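You operate a simulated robot arm through the tools that you are given. There is no shell and no other tool.

The job below is to be done with a simulated robot arm. You get a single attempt, and the scene is never put back.

## Task
Put things in order on the side bench top. At the end: the small cup (marked "No. 3") from the side bench top stands where the filter stood; the filter from the side bench top is in the orange spares crate; the blue corner stop stands where the silver roller end stood; the silver roller end is in the blue tray; whatever was shut is shut again. Leave all else as you found it, and nothing knocked over.
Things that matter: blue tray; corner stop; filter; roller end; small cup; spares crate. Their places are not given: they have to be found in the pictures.

Only the result counts: the job must be done as asked and must still hold three seconds after the hand-in. Knocking over, shifting, dropping, spilling or breaking anything else fails it.

## Robot
A 6-joint arm with a two-finger gripper, fixed in place. Base frame: the origin is at the foot of the arm, x ahead of it, y to its left, z up; the work surface is at about z = 0. Lengths are in mm, angles in degrees, forces in N, time in s.
With the tool pointing down near the work surface it reaches from about 240 to 620 mm from the base axis. Its first joint turns from -66.0 to 66.0 degrees. Payload 1.37 kg.
The tool frame sits at the grasp point between the pads (the TCP): z along the fingers, y along the line on which they close. The tips reach 22 mm beyond it. The gripper opens to 92 mm; its body begins 65 mm behind the TCP.
Orientation is that of the tool frame in the base frame, as a unit quaternion [x, y, z, w]. With the fingers straight down and closing along the base's y, the tool's x points along the base's -x, its y along +y and its z along -z.

## Interface
- The arm moves only by the tool servo_tool. Its argument "commands" is a list of rows, each a list of 7 numbers: the shift along the tool's x, y, z in mm, then the turn, a rotation vector about the tool's x, y, z in degrees, then the gripper command, from -1 (shut) to 1 (fully open), values between in proportion. In form: [[dx, dy, dz, rx, ry, rz, fingers], ...]. A call has 1 to 20 rows; each row is the pose to reach, as a shift and turn from the pose commanded when the call began, along the tool's axes at that moment. Each row takes 0.2 s and may step no farther than 50 mm and 8.6 degrees from the row before; otherwise, or with a gripper value out of range, the whole call is refused. Where a pose cannot be reached the arm comes as near as it can. A force on the tool above 40 N (or 10 N above the force at the start of the call, whichever is more), or a blocked arm, ends the call early, and 0.2 s more pass. The fingers move at their own pace (about 59.9 mm/s each) and stop on an object; they squeeze with about 26 N. The grip force told is the motor's: it shows also when the fingers shut on nothing. Time passes only in rows, and 0.2 s behind the last, so rows that repeat a pose let the fingers close. The reply holds the time, the measured pose of the TCP, the force on the tool along the base axes, the opening and the grip force, in the units named above and with some noise, with the torque about the TCP (base axes, N m) and any sound that the robot's microphone picked up, and new pictures: "pictures" is both (left out), scene, wrist or none.
- Cameras (640 x 400 px; columns grow to the right, rows downward): "scene" is fixed at [29, -436.3, 568.3]; the picture's right is [0.80, -0.59, 0.00], its down [-0.42, -0.58, -0.70] and it looks along [0.42, 0.56, -0.71] (base axes); focal length 267 px, centre (320, 200). "wrist" rides on the gripper at [71, 19, -102] in the tool frame; the picture's right is [-0.26, 0.97, 0.00], its down [-0.75, -0.20, -0.63] and it looks along [-0.60, -0.16, 0.78] (tool axes); focal length 280 px, centre (320, 200).
- pixel_to_xyz(camera, pixels): there is no depth. For up to 12 entries [column, row, z] of the newest picture of that camera ("zoom" is the newest enlarged one), the place [x, y] in the base frame at which the ray of that pixel passes the height z, good to about 3 mm. No time passes.
- zoom(camera, box): a new picture of the part [left, top, right, bottom] of that camera's present view, enlarged. No time passes.
- job_done(): hands the job in; it is judged then, once.

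Leave the gripper open and the arm clear of the work at the hand-in unless told otherwise.

The tools are called after ">>>" as name(argument=value, ...) on one line, values as JSON. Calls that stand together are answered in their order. servo_tool: Moves the arm, as the interface text tells. Its arguments: {"type":"object","properties":{"commands":{"type":"array","items":{"type":"array","items":{"type":"number"}}},"pictures":{"type":"string","enum":["both","scene","wrist","none"]}},"required":["commands"]} The other tools are called the same way: pixel_to_xyz (camera, pixels) gives the place at which the rays of pixels pass given heights; zoom (camera, box) takes an enlarged picture of a part of a camera's view; job_done () hands the job in.

At the start:

```text
time_s: 0.0
tcp_pos: [374.6, -145.8, 312.2]
tool_rot: [0.0, 1.0, 0.0, 0.0]
contact_force: [0.2, -0.7, 0.4]
torque: [0.01, 0.0, -0.01]
gripper_width: 91.9
grip_force: 0.0
```

scene: 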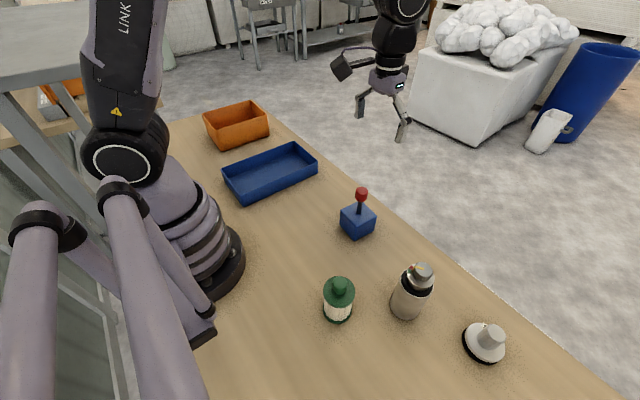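
wrist: 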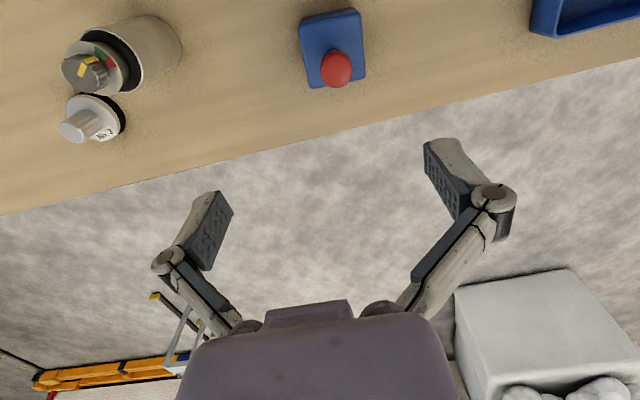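

I see a blue block with a red knob near scene (358,218), a green and white item at (338,298), a silver cylinder at (410,292) and a white piece at (484,343). An orange crate is at (237,125) and a blue tray at (270,173). I'll zoom in to identify each of them.

>>> zoom(camera="scene", box=[300, 170, 540, 380])

>>> zoom(camera="scene", box=[170, 80, 350, 220])

>>> zoom(camera="wrist", box=[20, 0, 400, 200])

>>> zoom(camera="scene", box=[0, 60, 240, 220])

```text
1.90 times, centred on (420, 275) of scene
```

zoom: 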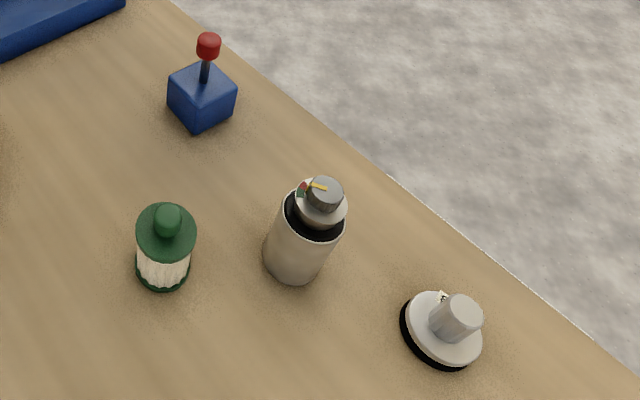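

```text
2.86 times, centred on (260, 150) of scene
```

zoom: 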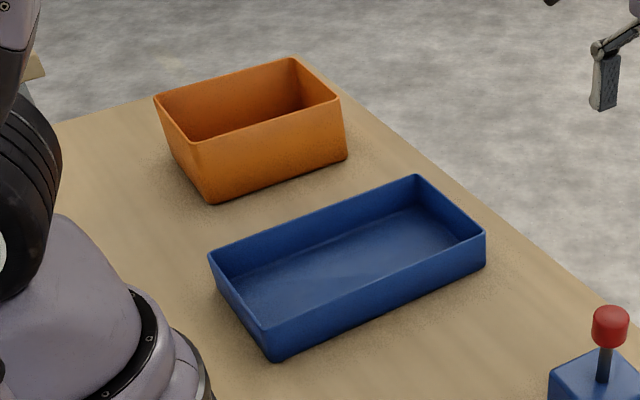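

```text
1.68 times, centred on (210, 100) of wrist
```

zoom: 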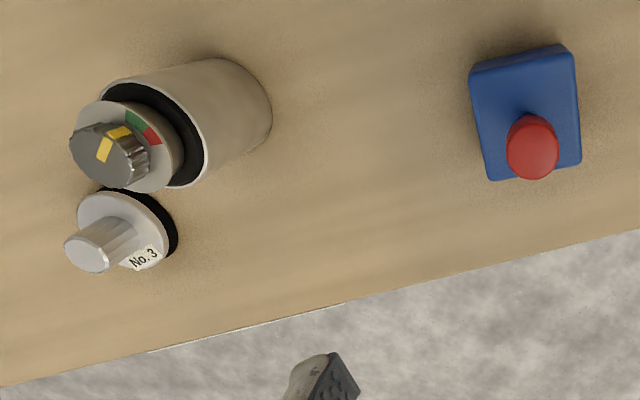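

```text
2.50 times, centred on (120, 140) of scene
```

zoom: 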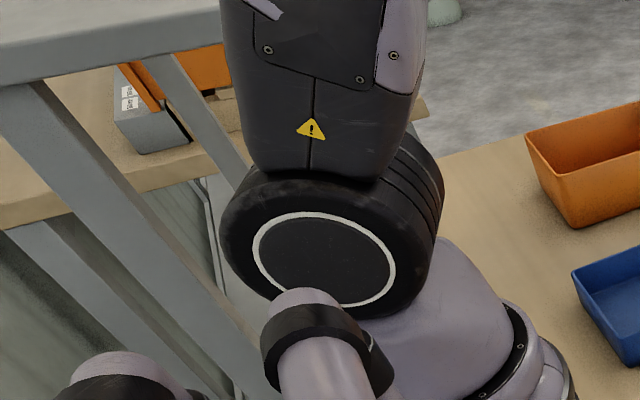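

Green with a white pleated band looks like the filter, and the blue block with the red knob looks like the corner stop. The white disc carries the "No. 3" label. The silver cylinder has a dial on top. Next I'll measure rough places from scene pixels at the feet and tops of these items.

>>> pixel_to_xyz(camera="scene", pixels=[[358, 232, 0], [338, 312, 0], [405, 310, 0], [484, 348, 0], [361, 192, 80], [338, 285, 70], [422, 270, 100], [237, 145, 0], [270, 185, 0], [490, 333, 40]])

>>> pixel_to_xyz(camera="wrist", pixels=[[335, 68, 80], [330, 30, 40], [160, 45, 0], [85, 70, 100], [100, 118, 10], [78, 125, 40], [118, 118, 0]])

```text
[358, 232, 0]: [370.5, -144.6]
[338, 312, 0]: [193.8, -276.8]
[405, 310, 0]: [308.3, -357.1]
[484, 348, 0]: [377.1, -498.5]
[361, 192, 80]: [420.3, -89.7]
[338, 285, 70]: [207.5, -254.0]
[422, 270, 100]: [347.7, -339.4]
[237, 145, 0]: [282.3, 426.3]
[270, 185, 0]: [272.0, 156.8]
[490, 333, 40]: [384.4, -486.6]
```

```text
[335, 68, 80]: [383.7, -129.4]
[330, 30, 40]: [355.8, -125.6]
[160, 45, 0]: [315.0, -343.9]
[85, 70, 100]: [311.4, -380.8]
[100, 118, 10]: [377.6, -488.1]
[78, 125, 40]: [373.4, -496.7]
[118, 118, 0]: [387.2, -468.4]
```

The current view is coarse, so I'll turn the tool about its vertical by 90°. Tool +z turn makes the wrist camera look toward -y, over the cylinder and the white disc. The height stays at 312 mm, well clear of everything.

>>> servo_tool(commands=[[0, 0, 0, 0, 0, 8.2, 1], [0, 0, 0, 0, 0, 16.4, 1], [0, 0, 0, 0, 0, 24.6, 1], [0, 0, 0, 0, 0, 32.8, 1], [0, 0, 0, 0, 0, 41, 1], [0, 0, 0, 0, 0, 49.2, 1], [0, 0, 0, 0, 0, 57.4, 1], [0, 0, 0, 0, 0, 65.6, 1], [0, 0, 0, 0, 0, 73.8, 1], [0, 0, 0, 0, 0, 82, 1], [0, 0, 0, 0, 0, 90, 1], [0, 0, 0, 0, 0, 90, 1]], pictures="both")

```text
time_s: 2.6
tcp_pos: [375.0, -144.8, 313.4]
tool_rot: [0.707, 0.707, -0.001, 0.0]
contact_force: [0.5, -0.3, 0.4]
torque: [-0.01, -0.03, -0.01]
gripper_width: 92.2
grip_force: 0.1
```

scene: 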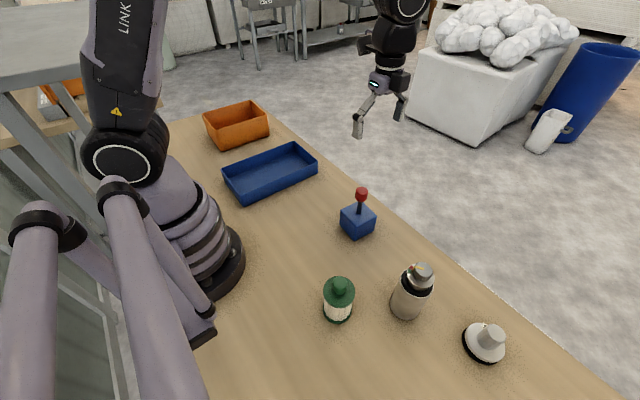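
wrist: 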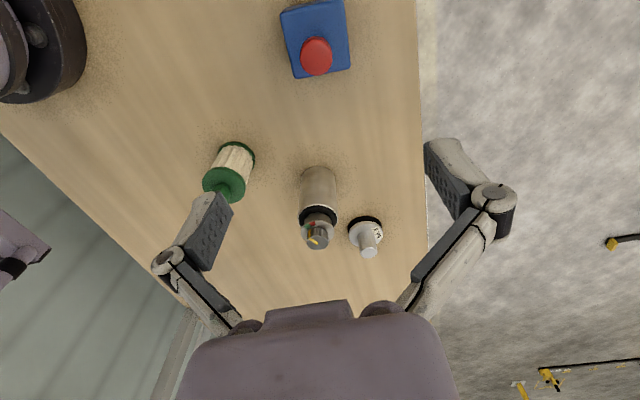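

The three items are now in the wrist view: green at (232,170), cylinder at (318,205) and white disc at (367,235). I'll zoom in on them.

>>> zoom(camera="wrist", box=[190, 130, 410, 270])

>>> zoom(camera="wrist", box=[280, 180, 400, 260])

>>> zoom(camera="scene", box=[370, 250, 530, 380])

```text
2.86 times, centred on (300, 200) of wrist
```

zoom: 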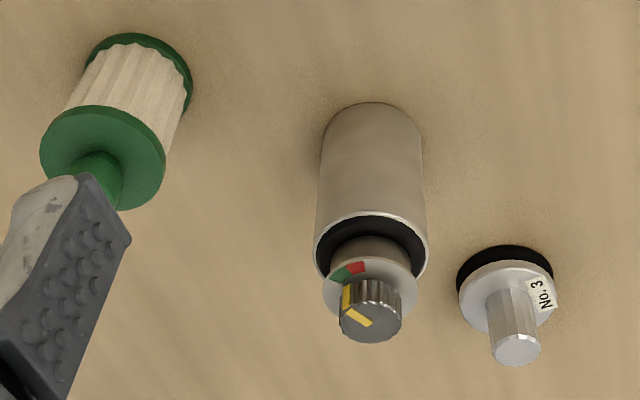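

```text
5.00 times, centred on (340, 220) of wrist
```

zoom: 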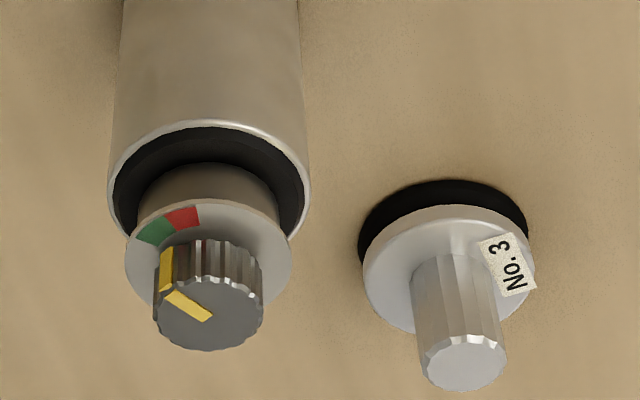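

```text
3.08 times, centred on (450, 315) of scene
```

zoom: 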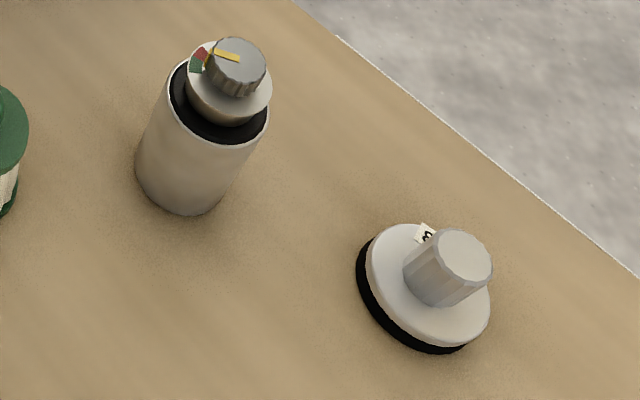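

The cylinder has a silver body, a black recess and a dial with a green/red plate. The disc has a black foot, a white flange with the "No. 3" label, and a stub. Next I'll triangulate heights from matching points: the dial top at scene (423,270) and wrist (318,244), and the stub top at scene (497,334) and wrist (369,252).

>>> pixel_to_xyz(camera="scene", pixels=[[423.4, 270.2, 80], [423.4, 270.2, 120], [423.4, 270.2, 160], [497.1, 333.8, 30], [497.1, 333.8, 50], [497.1, 333.8, 70], [361, 190, 60], [361, 190, 80], [361, 190, 100], [339, 284, 60], [339, 284, 80], [339, 284, 100]])

>>> pixel_to_xyz(camera="wrist", pixels=[[318, 243.6, 80], [318, 243.6, 120], [318, 243.6, 160], [369.4, 252.4, 30], [369.4, 252.4, 50], [369.4, 252.4, 70], [317, 57, 60], [317, 57, 80], [317, 57, 100], [318, 168, 0], [365, 217, 0], [240, 143, 0]])

```text
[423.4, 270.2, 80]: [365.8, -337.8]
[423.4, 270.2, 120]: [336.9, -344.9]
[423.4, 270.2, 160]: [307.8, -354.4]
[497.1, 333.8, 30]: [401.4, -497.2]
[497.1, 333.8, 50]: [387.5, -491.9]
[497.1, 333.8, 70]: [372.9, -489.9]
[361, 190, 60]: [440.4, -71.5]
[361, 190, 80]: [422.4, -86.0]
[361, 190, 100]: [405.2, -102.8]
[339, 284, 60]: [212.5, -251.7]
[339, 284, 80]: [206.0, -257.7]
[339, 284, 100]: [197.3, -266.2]
```

```text
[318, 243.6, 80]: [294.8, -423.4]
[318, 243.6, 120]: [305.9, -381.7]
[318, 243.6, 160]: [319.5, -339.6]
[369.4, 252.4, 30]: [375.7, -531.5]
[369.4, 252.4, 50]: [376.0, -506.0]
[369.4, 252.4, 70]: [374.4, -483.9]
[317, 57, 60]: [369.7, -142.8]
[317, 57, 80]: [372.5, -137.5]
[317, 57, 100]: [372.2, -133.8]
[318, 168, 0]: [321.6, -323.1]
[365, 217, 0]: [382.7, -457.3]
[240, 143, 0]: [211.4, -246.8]
```

The triangulation gives these positions:
- The cylinder's dial top is at about (316,-350), z 150.
- The disc's stub top is at about (375,-489), z 66.
- The red knob is at about (372,-130), z 140.

Next I'll bring the wrist camera closer to the cylinder. The TCP goes to about (337,-271,243), so the tips stay at z 221, above everything.

>>> servo_tool(commands=[[-32, -10, 17, 0, 0, 0, 1], [-63, -19, 35, 0, 0, 0, 1], [-95, -29, 52, 0, 0, 0, 1], [-126, -38, 70, 0, 0, 0, 1], [-126, -38, 70, 0, 0, 0, 1]], pictures="both")

```text
time_s: 3.8
tcp_pos: [339.3, -273.2, 242.5]
tool_rot: [0.707, 0.707, 0.001, 0.001]
contact_force: [-0.3, 0.4, 0.0]
torque: [0.0, 0.02, -0.01]
gripper_width: 92.4
grip_force: 0.1
```

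scene: 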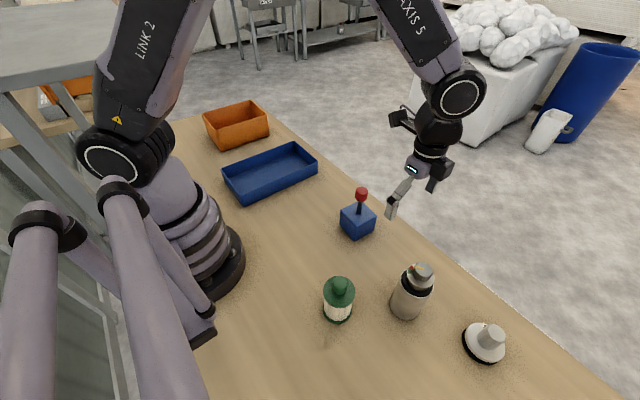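
wrist: 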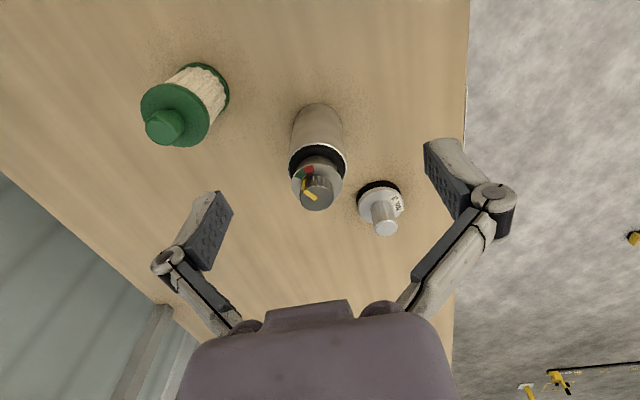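

The closer view shows the cylinder at wrist (318,160), the disc at (380,205) and the filter at (188,105). I'll zoom in on each.

>>> zoom(camera="wrist", box=[270, 90, 420, 240])

>>> zoom(camera="wrist", box=[120, 50, 250, 160])

```text
2.67 times, centred on (345, 165) of wrist
```

zoom: 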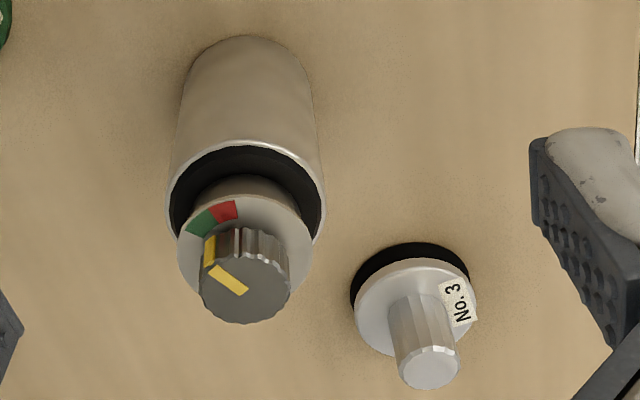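

```text
3.64 times, centred on (185, 105) of wrist
```

zoom: 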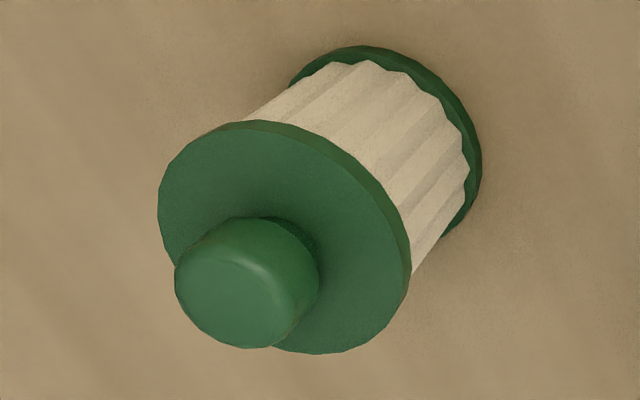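

I'll triangulate the filter using its knob top at wrist (163,130) and scene (339,284), and the rim edges of its flanges. I'll also zoom the scene on the filter for exact pixels.

>>> zoom(camera="scene", box=[300, 260, 380, 340])

>>> pixel_to_xyz(camera="wrist", pixels=[[163, 129.7, 80], [163, 129.7, 100], [163, 129.7, 120], [229, 90, 0], [199, 64, 0], [219, 113, 0]])

```text
5.00 times, centred on (340, 300) of scene
```

zoom: 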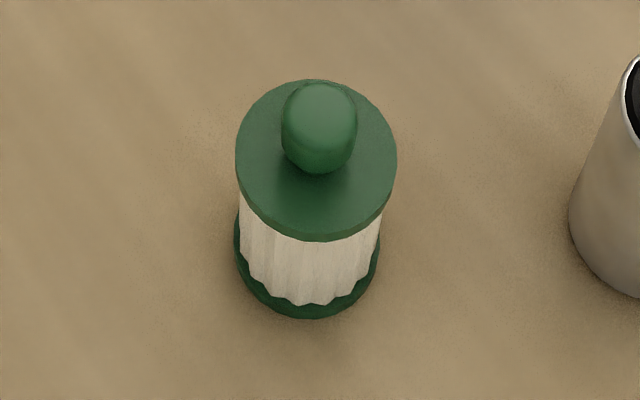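

```text
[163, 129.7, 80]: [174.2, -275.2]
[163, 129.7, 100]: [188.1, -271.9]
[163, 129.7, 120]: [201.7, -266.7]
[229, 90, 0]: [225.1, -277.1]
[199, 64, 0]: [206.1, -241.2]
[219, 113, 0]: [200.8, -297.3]
```

The filter comes out at centre (196,-268), flange diameter about 61, and knob about 28 mm wide with its top at z 108. Next I'll measure the crate and tray corners from scene pixels, with bottoms at z=0 and rims at trial heights.

>>> pixel_to_xyz(camera="scene", pixels=[[222.6, 151, 0], [269.4, 135, 0], [245, 206.6, 0], [317.7, 172.7, 0], [201.6, 114, 60], [250.6, 100, 60], [267.3, 115, 60], [217, 130.8, 60], [220.8, 168.5, 35], [293.9, 141.3, 35], [318, 162.2, 35], [241.5, 194.8, 35]])

>>> pixel_to_xyz(camera="scene", pixels=[[201.6, 114, 90], [250.6, 100, 90], [267.3, 115, 90], [217, 130.8, 90]])

```text
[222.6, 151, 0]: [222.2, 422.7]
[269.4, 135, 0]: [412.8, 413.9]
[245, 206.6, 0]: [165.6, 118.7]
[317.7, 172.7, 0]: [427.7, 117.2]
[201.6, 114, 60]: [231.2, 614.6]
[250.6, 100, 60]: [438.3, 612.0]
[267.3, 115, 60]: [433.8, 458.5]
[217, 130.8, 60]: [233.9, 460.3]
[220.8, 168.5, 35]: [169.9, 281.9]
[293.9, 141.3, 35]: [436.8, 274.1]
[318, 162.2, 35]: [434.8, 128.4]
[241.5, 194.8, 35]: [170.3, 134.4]
```

```text
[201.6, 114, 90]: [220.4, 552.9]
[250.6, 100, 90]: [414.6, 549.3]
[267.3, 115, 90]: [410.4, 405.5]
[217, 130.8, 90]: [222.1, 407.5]
```

From these measurements:
- **Crate:** x 220–412, y 410–551, about 88 mm high.
- **Tray:** x 167–430, y 115–258, about 50 mm high.

The filter goes first. I'll move above it to (196,-268,190) and turn the tool 36° back so the hand points radially, then check the alignment.

>>> servo_tool(commands=[[1, -29, 0, 0, 0, -7.2, 1], [2, -58, 0, 0, 0, -14.4, 1], [3, -87, 17, 0, 0, -21.6, 1], [4, -115, 35, 0, 0, -28.8, 1], [5, -143, 52, 0, 0, -36, 1], [5, -143, 52, 0, 0, -36, 1]], pictures="both")

```text
time_s: 5.2
tcp_pos: [194.0, -267.3, 190.6]
tool_rot: [0.453, 0.891, 0.0, 0.0]
contact_force: [0.1, 0.7, -0.1]
torque: [0.03, 0.02, 0.03]
gripper_width: 91.9
grip_force: 0.1
```

scene: 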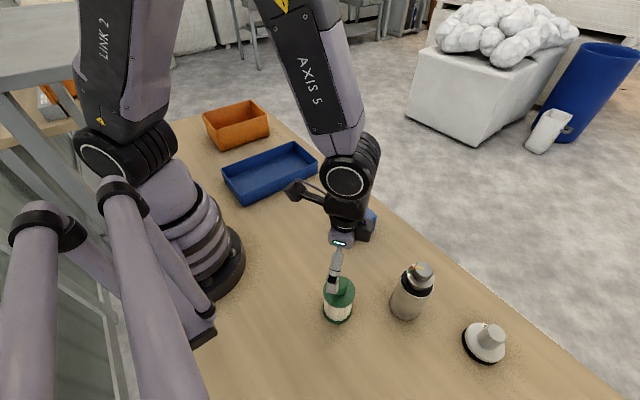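
wrist: 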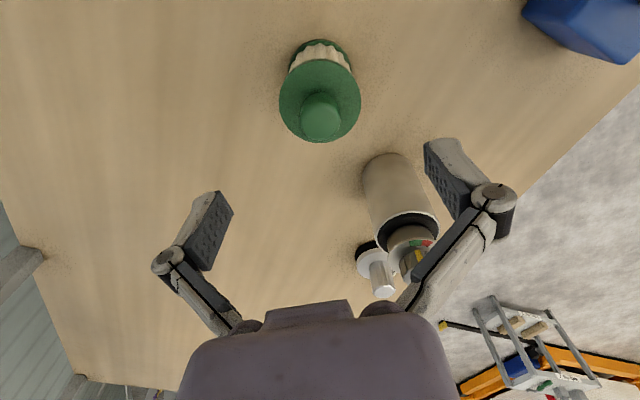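

The filter's knob top sits near wrist (322,115), almost exactly where the axis under the TCP should appear, (320,113). I'll zoom in for exact pixels and check with the ray tool.

>>> zoom(camera="wrist", box=[260, 30, 380, 150])

>>> pixel_to_xyz(camera="wrist", pixels=[[322, 118, 100], [322, 118, 108], [320, 100, 84], [279, 100, 84], [361, 100, 84], [320, 60, 84], [320, 142, 84]])

```text
3.33 times, centred on (320, 90) of wrist
```

zoom: 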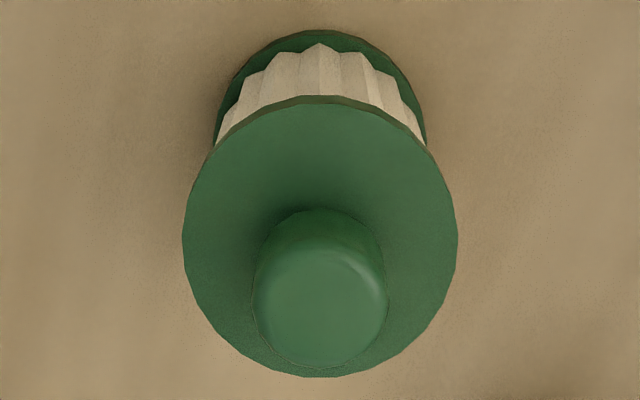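

```text
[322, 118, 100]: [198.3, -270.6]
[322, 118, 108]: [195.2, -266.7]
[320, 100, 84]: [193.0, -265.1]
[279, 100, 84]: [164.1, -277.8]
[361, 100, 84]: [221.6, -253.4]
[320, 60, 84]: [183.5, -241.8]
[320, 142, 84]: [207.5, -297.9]
```

The flange at z 84 measures about 62 mm across, centred at (195,-268.5), and the TCP is at (194,-267). I'll descend to TCP z≈80, where the pads straddle the upper flange, stopping on contact.

>>> servo_tool(commands=[[0, 0, 35, 0, 0, 0, 1], [0, 0, 65, 0, 0, 0, 1], [0, 0, 90, 0, 0, 0, 1], [0, 0, 109, 0, 0, 0, 1], [0, 0, 109, 0, 0, 0, 1]], pictures="wrist")

```text
time_s: 6.4
tcp_pos: [192.7, -267.1, 82.3]
tool_rot: [0.454, 0.891, -0.001, 0.0]
contact_force: [0.3, 1.0, -0.1]
torque: [0.0, -0.01, -0.03]
gripper_width: 91.9
grip_force: 0.1
```

wrist: 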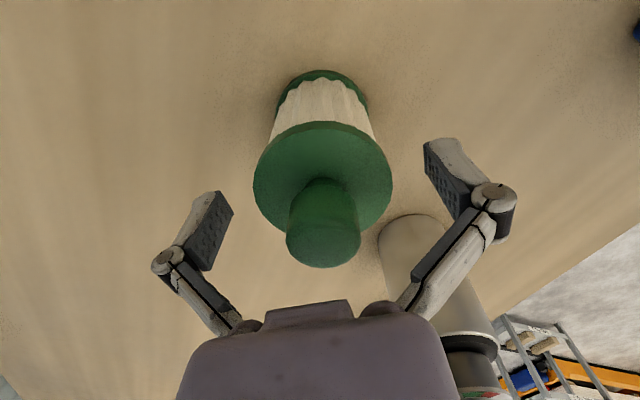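

The filter flange is centred between the pads at about (322,185). I'll close the fingers and wait for them to settle.

>>> servo_tool(commands=[[0, 0, 0, 0, 0, 0, 0.3], [0, 0, 0, 0, 0, 0, -0.2], [0, 0, 0, 0, 0, 0, -1], [0, 0, 0, 0, 0, 0, -1], [0, 0, 0, 0, 0, 0, -1]], pictures="wrist")

```text
time_s: 7.6
tcp_pos: [191.9, -267.8, 82.5]
tool_rot: [0.454, 0.891, 0.0, 0.0]
contact_force: [0.7, 0.3, 4.8]
torque: [-0.05, 0.01, -0.01]
gripper_width: 61.1
grip_force: 25.8
```

wrist: 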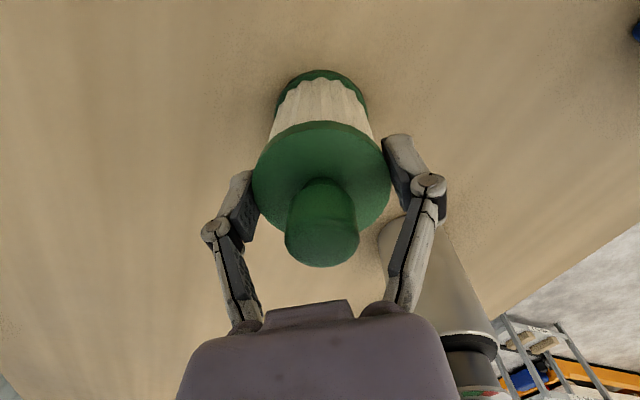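

The grip is at 61.1 mm with 25.8 N. I'll lift straight up 30 mm first to check that it comes free.

>>> servo_tool(commands=[[0, 0, -10, 0, 0, 0, -1], [0, 0, -20, 0, 0, 0, -1], [0, 0, -30, 0, 0, 0, -1], [0, 0, -30, 0, 0, 0, -1]], pictures="both")

```text
time_s: 8.6
tcp_pos: [192.9, -266.7, 111.1]
tool_rot: [0.454, 0.891, 0.0, -0.001]
contact_force: [-0.9, -0.8, -1.4]
torque: [-0.02, 0.0, -0.02]
gripper_width: 61.2
grip_force: 26.0
```

scene: 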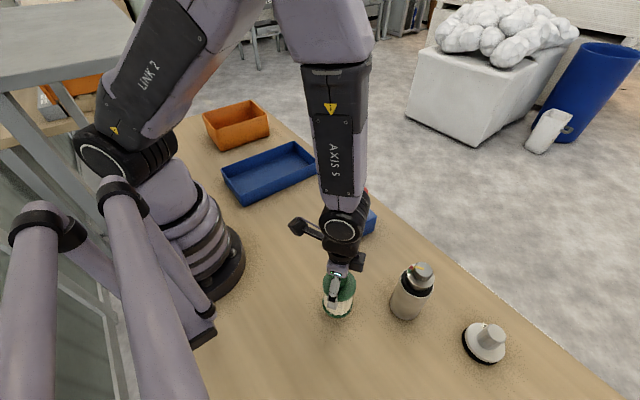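
wrist: 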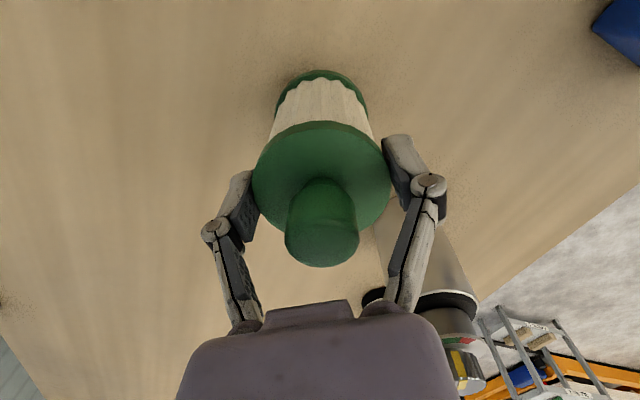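

The filter lifted cleanly; its weight is about 1.4 N. I'll raise it to TCP z≈270 so its bottom is at about 189, above the 150 mm cylinder and the 140 mm red knob.

>>> servo_tool(commands=[[0, 0, -40, 0, 0, 0, -1], [0, 0, -80, 0, 0, 0, -1], [0, 0, -120, 0, 0, 0, -1], [0, 0, -159, 0, 0, 0, -1], [0, 0, -159, 0, 0, 0, -1]], pictures="none")

```text
time_s: 9.8
tcp_pos: [193.0, -264.9, 271.9]
tool_rot: [0.454, 0.891, -0.001, 0.0]
contact_force: [0.4, 0.1, -1.1]
torque: [-0.04, -0.01, 0.0]
gripper_width: 61.0
grip_force: 25.6
```

The lift is done at z 272. Next I'll swing along an arc at this height toward the crate side, from base angle -54° to +56.5°, while turning the tool to yaw +90.

>>> servo_tool(commands=[[-3.2, 32.3, 0, 0, 0, -7.2, -1], [-3.0, 65.1, 0, 0, 0, -14.4, -1], [0.3, 98.2, 0, 0, 0, -21.6, -1], [7.3, 131.1, 0, 0, 0, -28.8, -1], [17.4, 163.7, 0, 0, 0, -36, -1], [30.7, 195.4, 0, 0, 0, -43.2, -1], [47.5, 226.1, 0, 0, 0, -50.4, -1], [67.2, 255.4, 0, 0, 0, -57.6, -1], [90.1, 282.9, 0, 0, 0, -64.8, -1], [115.9, 308.3, 0, 0, 0, -72, -1], [144.4, 331.4, 0, 0, 0, -79.2, -1], [175.3, 351.8, 0, 0, 0, -86.4, -1], [208.4, 369.3, 0, 0, 0, -93.6, -1], [243.5, 383.6, 0, 0, 0, -100.8, -1], [280.4, 394.7, 0, 0, 0, -108, -1], [318.4, 402.0, 0, 0, 0, -115.2, -1], [357.5, 405.7, 0, 0, 0, -122.4, -1], [397.1, 405.6, 0, 0, 0, -129.6, -1], [437.0, 401.6, 0, 0, 0, -136.8, -1], [476.7, 393.6, 0, 0, 0, -144, -1]], pictures="both")

```text
time_s: 14.0
tcp_pos: [233.1, 352.7, 270.6]
tool_rot: [0.708, -0.706, 0.0, 0.001]
contact_force: [1.1, 0.6, -1.1]
torque: [0.02, 0.02, -0.03]
gripper_width: 60.8
grip_force: 25.7
```

scene: 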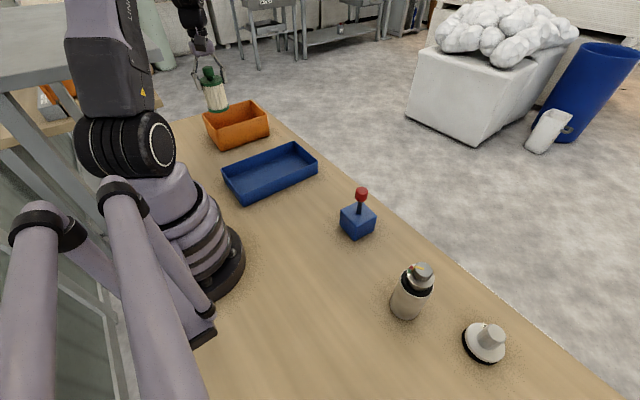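
wrist: 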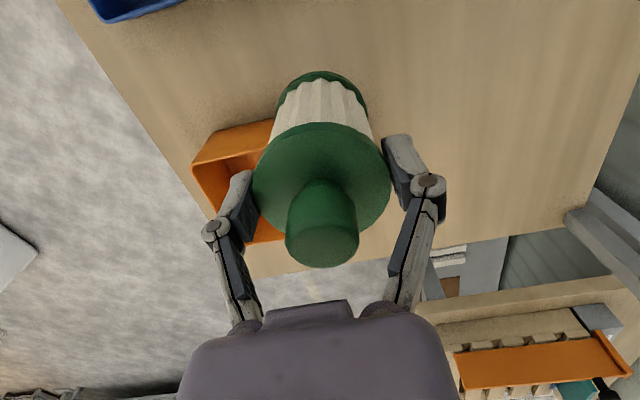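

The filter is carried safely. The wrist view also shows another orange thing on the bench behind at (540,360), so I'll zoom in to make sure which one is the crate.

>>> zoom(camera="wrist", box=[420, 200, 640, 400])

>>> zoom(camera="wrist", box=[160, 80, 320, 280])

>>> zoom(camera="scene", box=[0, 50, 140, 160])

>>> zoom(camera="scene", box=[180, 60, 300, 170])

```text
2.00 times, centred on (530, 300) of wrist
```

zoom: 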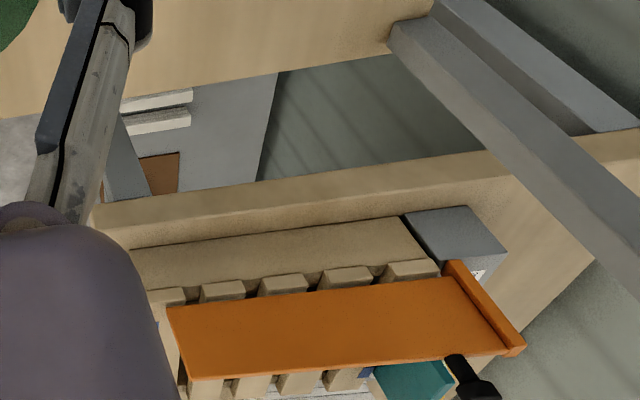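

```text
2.00 times, centred on (240, 180) of wrist
```

zoom: 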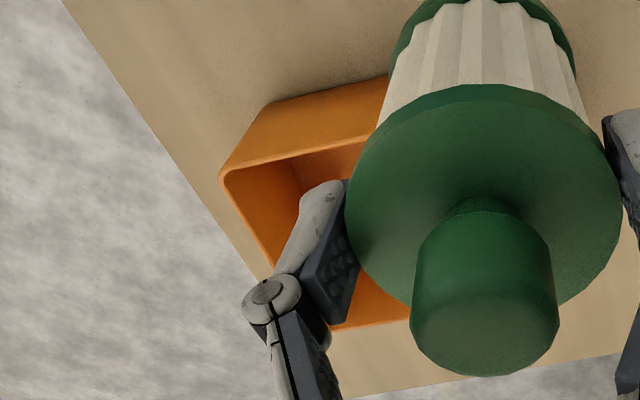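

```text
3.64 times, centred on (70, 105) of scene
```

zoom: 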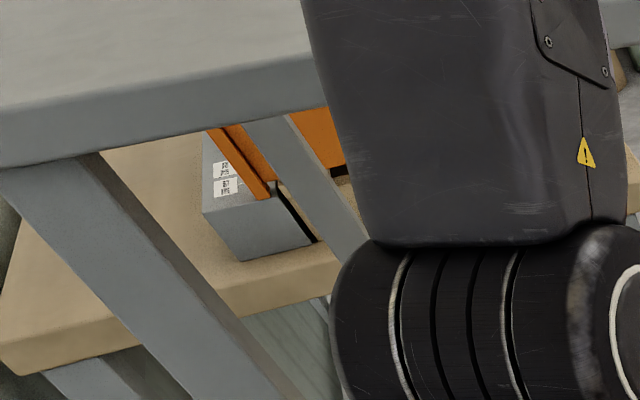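

```text
3.64 times, centred on (240, 115) of scene
```

zoom: 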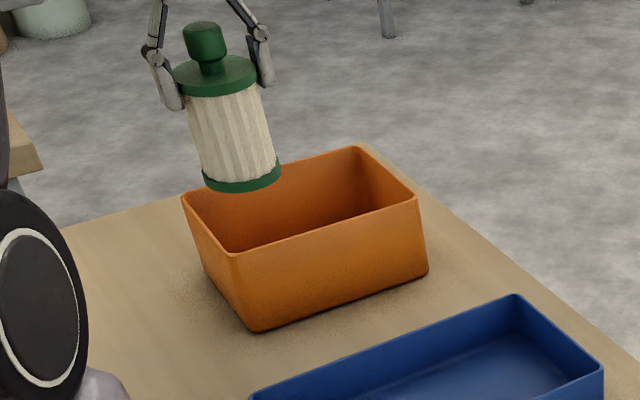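

The orange thing on the other bench is part of a device. The open orange crate on this bench is the target. I'll refine the crate rim in the wrist view, with the front-rim points at (191,166) and (250,154) and the back rim at (245,244) and (285,239).

>>> pixel_to_xyz(camera="wrist", pixels=[[191, 166, 88], [250, 153.5, 88], [245, 244, 88], [285, 239, 88], [194, 133, 0], [275, 118, 0], [191, 166, 80], [245, 244, 80]])

```text
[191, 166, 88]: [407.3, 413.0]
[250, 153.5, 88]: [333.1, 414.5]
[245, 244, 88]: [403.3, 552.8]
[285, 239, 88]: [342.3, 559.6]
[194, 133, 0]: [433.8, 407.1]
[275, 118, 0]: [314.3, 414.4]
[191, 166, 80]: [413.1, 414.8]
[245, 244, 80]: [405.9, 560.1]
```

The crate's inner centre is about (315,482). I'll move at height to (312,474), then descend to TCP z≈130, where the filter bottom is about 50 mm above the bench, and look.

>>> servo_tool(commands=[[-31, -20, 0, 0, 0, 0, -1], [-62, -40, 0, 0, 0, 0, -1], [-93, -60, 0, 0, 0, 0, -1], [-124, -80, 0, 0, 0, 0, -1], [-124, -80, 35, 0, 0, 0, -1], [-124, -80, 70, 0, 0, 0, -1], [-124, -80, 70, 0, 0, 0, -1]], pictures="both")

```text
time_s: 15.8
tcp_pos: [316.8, 480.7, 239.9]
tool_rot: [-0.706, 0.708, 0.007, 0.034]
contact_force: [0.1, 0.7, -2.5]
torque: [0.01, -0.01, -0.01]
gripper_width: 60.8
grip_force: 26.6
stopped in row 7: the arm was blocked; the commanded pose is now the measured one
```

scene: 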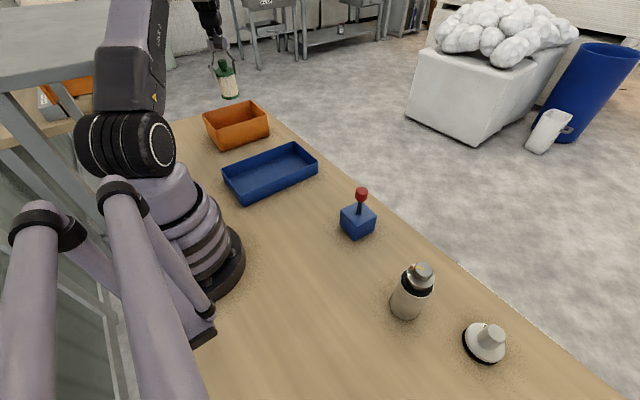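
wrist: 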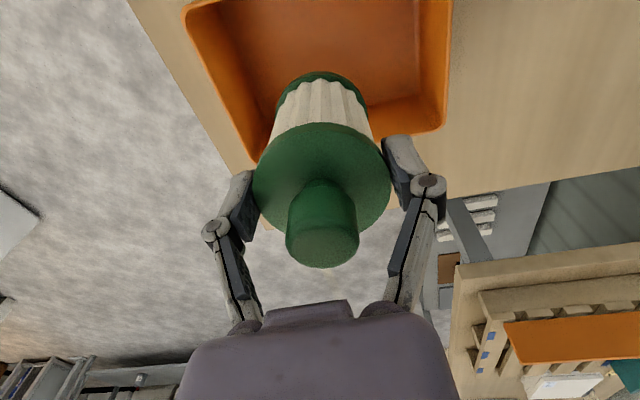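

The arm hit its reach limit at that height (r≈576 at z 240) and tilted about 4°; nothing touched. I'll level the tool again while moving inward and down to (305,465,190), where reach is larger. The filter bottom will be at about 109, still above the crate rim of 88.

>>> servo_tool(commands=[[9, 7, 12, -0.7, 1.1, 0, -1], [14, 10, 24, -1.5, 2.2, 0, -1], [18.6, 13.7, 48.5, -2.18, 3.32, 0, -1], [18.6, 13.7, 48.5, -2.18, 3.32, 0, -1]], pictures="both")

```text
time_s: 17.0
tcp_pos: [310.3, 468.3, 217.1]
tool_rot: [-0.705, 0.709, 0.005, 0.025]
contact_force: [-0.2, -0.2, -2.5]
torque: [-0.01, 0.05, -0.01]
gripper_width: 60.5
grip_force: 26.0
stopped in row 4: the arm was blocked; the commanded pose is now the measured one
```

scene: 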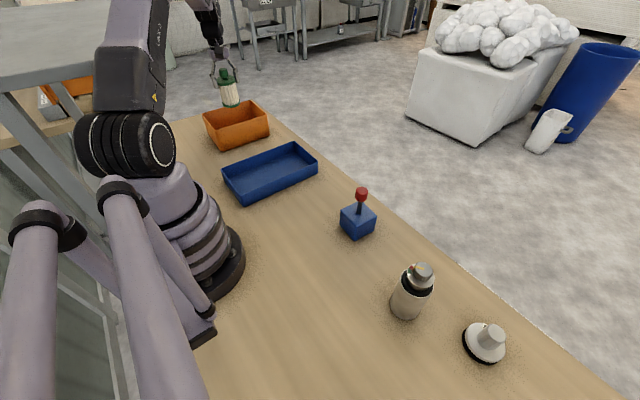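
wrist: 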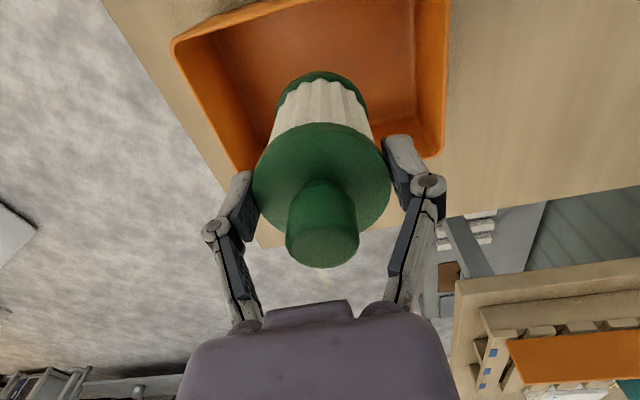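

It is again at the edge of the reach; a radial tilt of about 3° remains at r 562, z 217. I'll pull inward to (290,440,180), level the tool, and see whether the pose is reached exactly. The filter bottom will be at about 99, above the rim.

>>> servo_tool(commands=[[18, 13, 6, -0.8, 1.2, 0, -1], [30, 21, 18, -1.6, 2.44, 0, -1], [30, 21.1, 35.3, -1.6, 2.44, 0, -1], [30, 21.1, 35.3, -1.6, 2.44, 0, -1]], pictures="both")

```text
time_s: 18.0
tcp_pos: [287.7, 439.9, 178.8]
tool_rot: [-0.705, 0.709, 0.0, -0.002]
contact_force: [-0.1, 0.9, -1.4]
torque: [0.0, -0.01, 0.01]
gripper_width: 60.6
grip_force: 26.1
```

scene: 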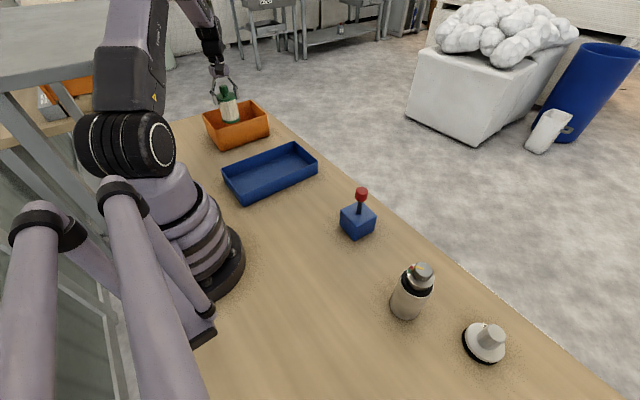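
wrist: 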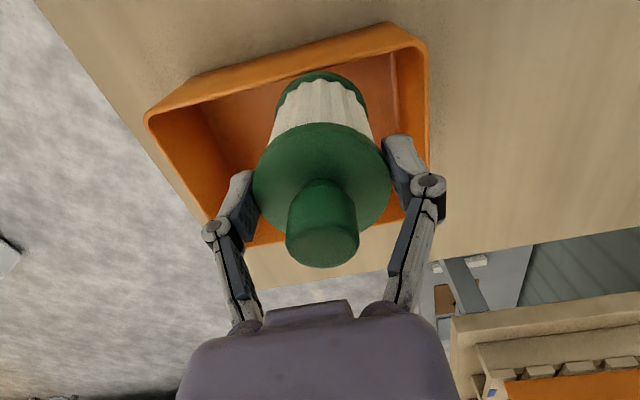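

The pose is reached with the tool level. I'll recheck the crate rim corners in this view, (148,118), (425,45) and (210,222), before lowering.

>>> pixel_to_xyz(camera="wrist", pixels=[[148, 118, 88], [425, 45, 88], [210, 222, 88], [265, 242, 88], [427, 190, 88]])

```text
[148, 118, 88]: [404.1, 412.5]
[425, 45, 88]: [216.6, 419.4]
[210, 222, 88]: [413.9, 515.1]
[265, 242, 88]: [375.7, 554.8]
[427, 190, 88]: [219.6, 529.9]
```

The crate rim spans x 217–410 and y 413–555. I'll shift to about (304,466), then lower to TCP z≈89, so the filter bottom is about 8 mm above bench level and just above the crate floor.

>>> servo_tool(commands=[[-12, -7, 3, 0, 0, 0, -1], [-22, -12, 5, 0, 0, 0, -1], [-24, -13, 35, 0, 0, 0, -1], [-26, -14, 65, 0, 0, 0, -1], [-26, -14, 83, 0, 0, 0, -1], [-26, -14, 91, 0, 0, 0, -1], [-26, -14, 91, 0, 0, 0, -1]], pictures="both")

```text
time_s: 19.0
tcp_pos: [320.7, 489.4, 220.5]
tool_rot: [-0.702, 0.707, 0.018, 0.083]
contact_force: [0.2, -0.7, -2.0]
torque: [0.0, 0.01, 0.0]
gripper_width: 60.8
grip_force: 25.9
stopped in row 5: the arm was blocked; the commanded pose is now the measured one
```

scene: 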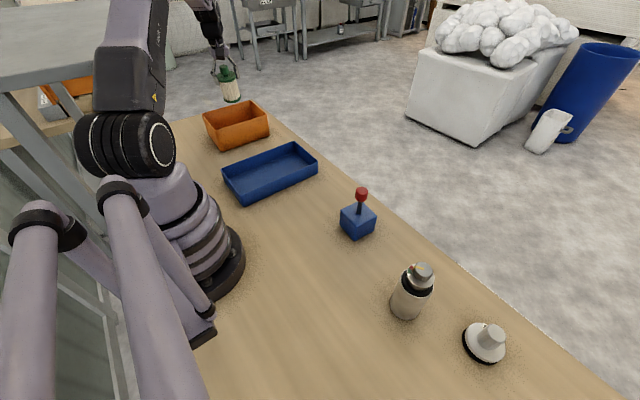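
wrist: 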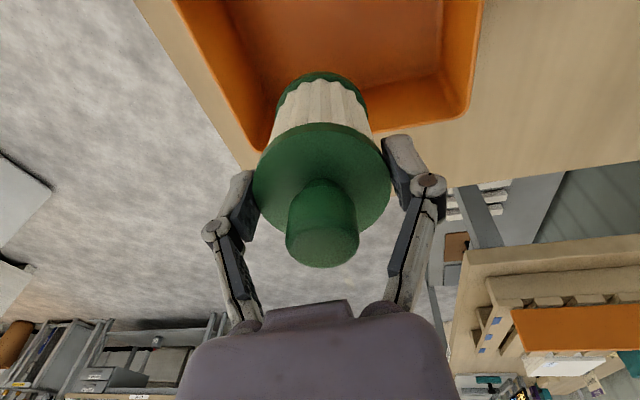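

The arm again would not go down while extending; it drifted outward and up to r 585, z 220 and tilted 9.7° outward. The tool force stays at filter weight only, so the hand touches nothing. I'll go back to the good pose (290,440,185), level, and look for where the limit lies in small steps.

>>> servo_tool(commands=[[18, 11, 2, -1.75, 2.74, 0, -1], [36, 22, 8, -3.5, 5.5, 0, -1], [54, 33, 18, -5.25, 8.22, 0, -1], [53.9, 33.1, 25.1, -5.25, 8.22, 0, -1], [53.9, 33.1, 25.1, -5.25, 8.22, 0, -1]], pictures="both")

```text
time_s: 20.2
tcp_pos: [288.8, 440.2, 183.5]
tool_rot: [-0.705, 0.709, -0.001, -0.004]
contact_force: [0.3, -0.2, -1.1]
torque: [0.02, -0.02, 0.03]
gripper_width: 60.6
grip_force: 26.0
```

scene: 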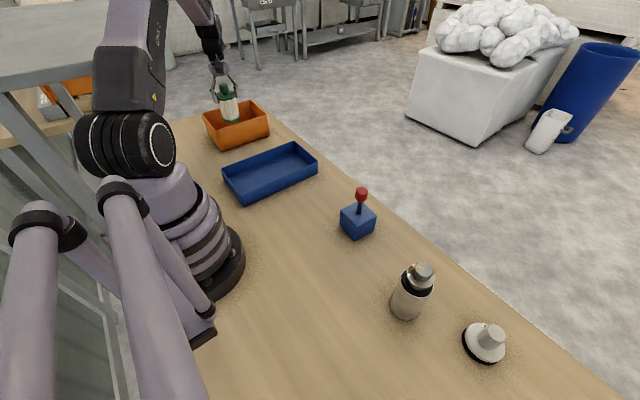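
wrist: 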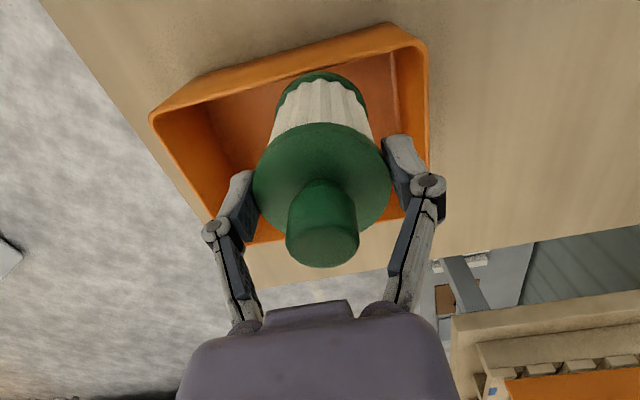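

The good pose holds. In the scene the upper arm looks the same in the good and the stuck poses, so the shoulder seems to be what stops. I'll zoom in on the arm and its surroundings to see why.

>>> zoom(camera="scene", box=[0, 0, 260, 200])

>>> zoom(camera="scene", box=[0, 160, 280, 400])

>>> zoom(camera="wrist", box=[380, 180, 640, 400])

```text
2.00 times, centred on (130, 100) of scene
```

zoom: 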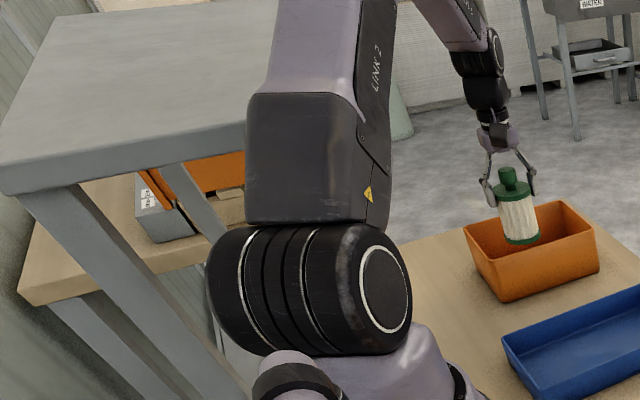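

```text
1.67 times, centred on (140, 280) of scene
```

zoom: 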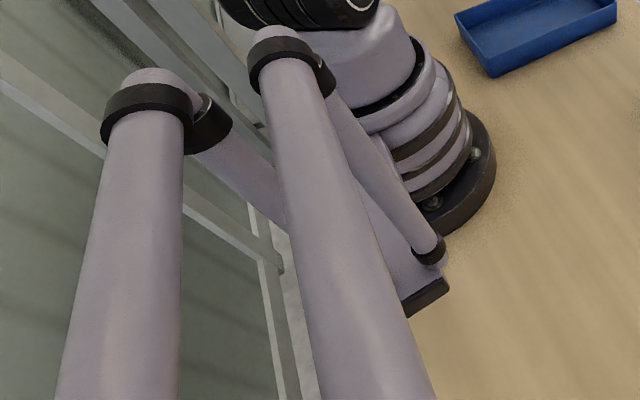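

```text
1.82 times, centred on (510, 290) of wrist
```

zoom: 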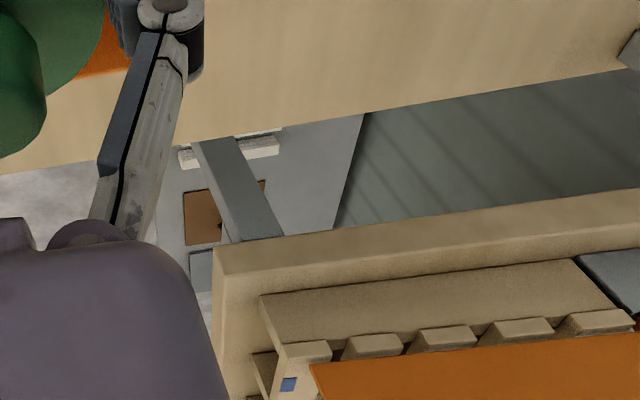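

Nothing obvious touches the arm. I'll test with slow, small steps outward, about 2.5 mm per row at constant z≈185, to see how the pose follows.

>>> servo_tool(commands=[[-2.5, -1.5, 0, 0, 0, 0, -1], [-5, -3, 0, 0, 0, 0, -1], [-7.5, -4.5, 0, 0, 0, 0, -1], [-10, -6, 0, 0, 0, 0, -1], [-12.5, -7.5, 0, 0, 0, 0, -1], [-15, -9, 0, 0, 0, 0, -1], [-15, -9, 0, 0, 0, 0, -1]], pictures="none")

```text
time_s: 21.8
tcp_pos: [301.4, 456.7, 200.8]
tool_rot: [-0.704, 0.71, 0.002, 0.013]
contact_force: [0.3, -0.5, -1.3]
torque: [-0.02, 0.0, -0.05]
gripper_width: 60.5
grip_force: 26.1
```

At constant z 185 the hand rises to 201 instead of going farther out, so the upper arm leans no further in this direction. To learn whether that holds everywhere, I'll swing back to base angle ≈10°, above free bench, and try the same radius (r≈560, z 185) there. The filter bottom stays at about 104, above the tray and crate rims.

>>> servo_tool(commands=[[30, 19, 0, 0, 0, 5, -1], [70, -1, 0, 0, 0, 10, -1], [110, -26, 0, 0, 0, 15, -1], [150, -51, 0, 0, 0, 20, -1], [193, -76, 0, 0, 0, 25, -1], [237, -96, 0, 0, 0, 30, -1], [283, -113, 0, 0, 0, 35, -1], [330, -126, 0, 0, 0, 40, -1], [370, -141, 0, 0, 0, 45, -1], [365, -181, 0, 0, 0, 45, -1], [360, -216, 0, 0, 0, 45, -1], [357, -251, 0, 0, 0, 45, -1], [357, -251, 0, 0, 0, 45, -1]], pictures="both")

```text
time_s: 24.6
tcp_pos: [548.3, 96.7, 181.4]
tool_rot: [-0.379, 0.925, -0.002, -0.004]
contact_force: [-0.2, 0.3, -1.2]
torque: [0.0, -0.02, -0.01]
gripper_width: 60.3
grip_force: 26.0
```

scene: 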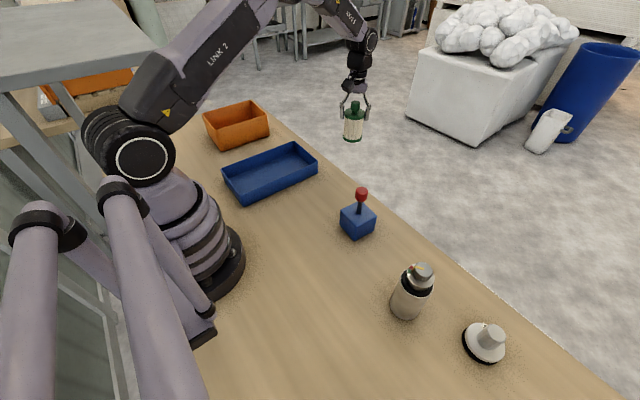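
wrist: 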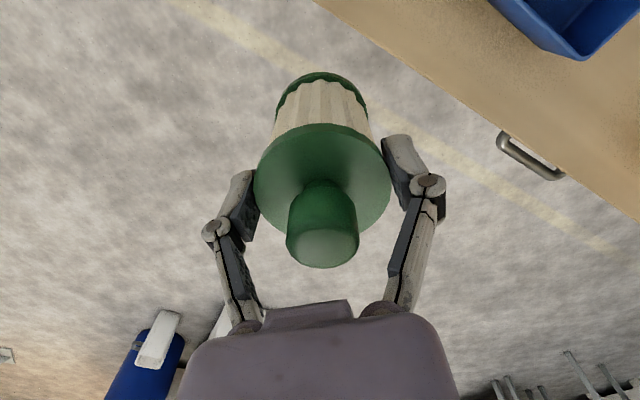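

Here r 557 at z 181 is reached with no trouble, so near the crate something must stop the upper arm. I'll raise the hand to about (400,0,420), turn the wrist camera toward +y (yaw 90), and look at that area from higher up.

>>> servo_tool(commands=[[25, 5, -34, 0, 0, -6.4, -1], [50, 10, -67, 0, 0, -12.8, -1], [75, 16, -101, 0, 0, -19.2, -1], [100, 21, -134, 0, 0, -25.6, -1], [125, 26, -168, 0, 0, -32, -1], [150, 31, -201, 0, 0, -38.4, -1], [175, 37, -235, 0, 0, -45, -1], [175, 37, -235, 0, 0, -45, -1]], pictures="both")

```text
time_s: 26.4
tcp_pos: [396.3, 0.5, 419.1]
tool_rot: [-0.705, 0.709, -0.001, -0.004]
contact_force: [0.3, -0.2, -2.6]
torque: [0.0, 0.02, 0.0]
gripper_width: 60.5
grip_force: 26.5
```

scene: 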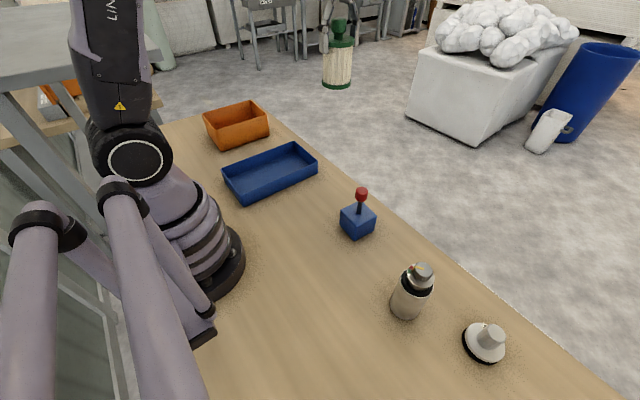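
wrist: 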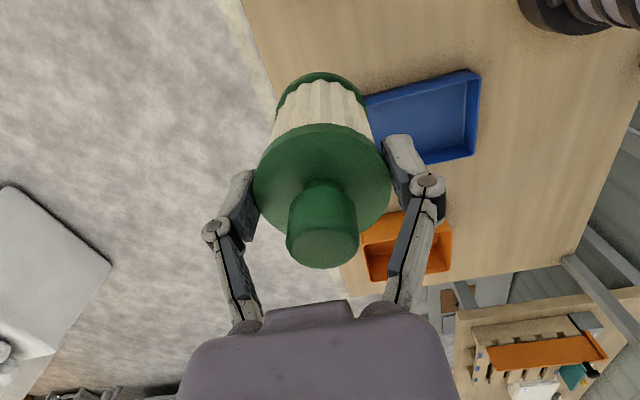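

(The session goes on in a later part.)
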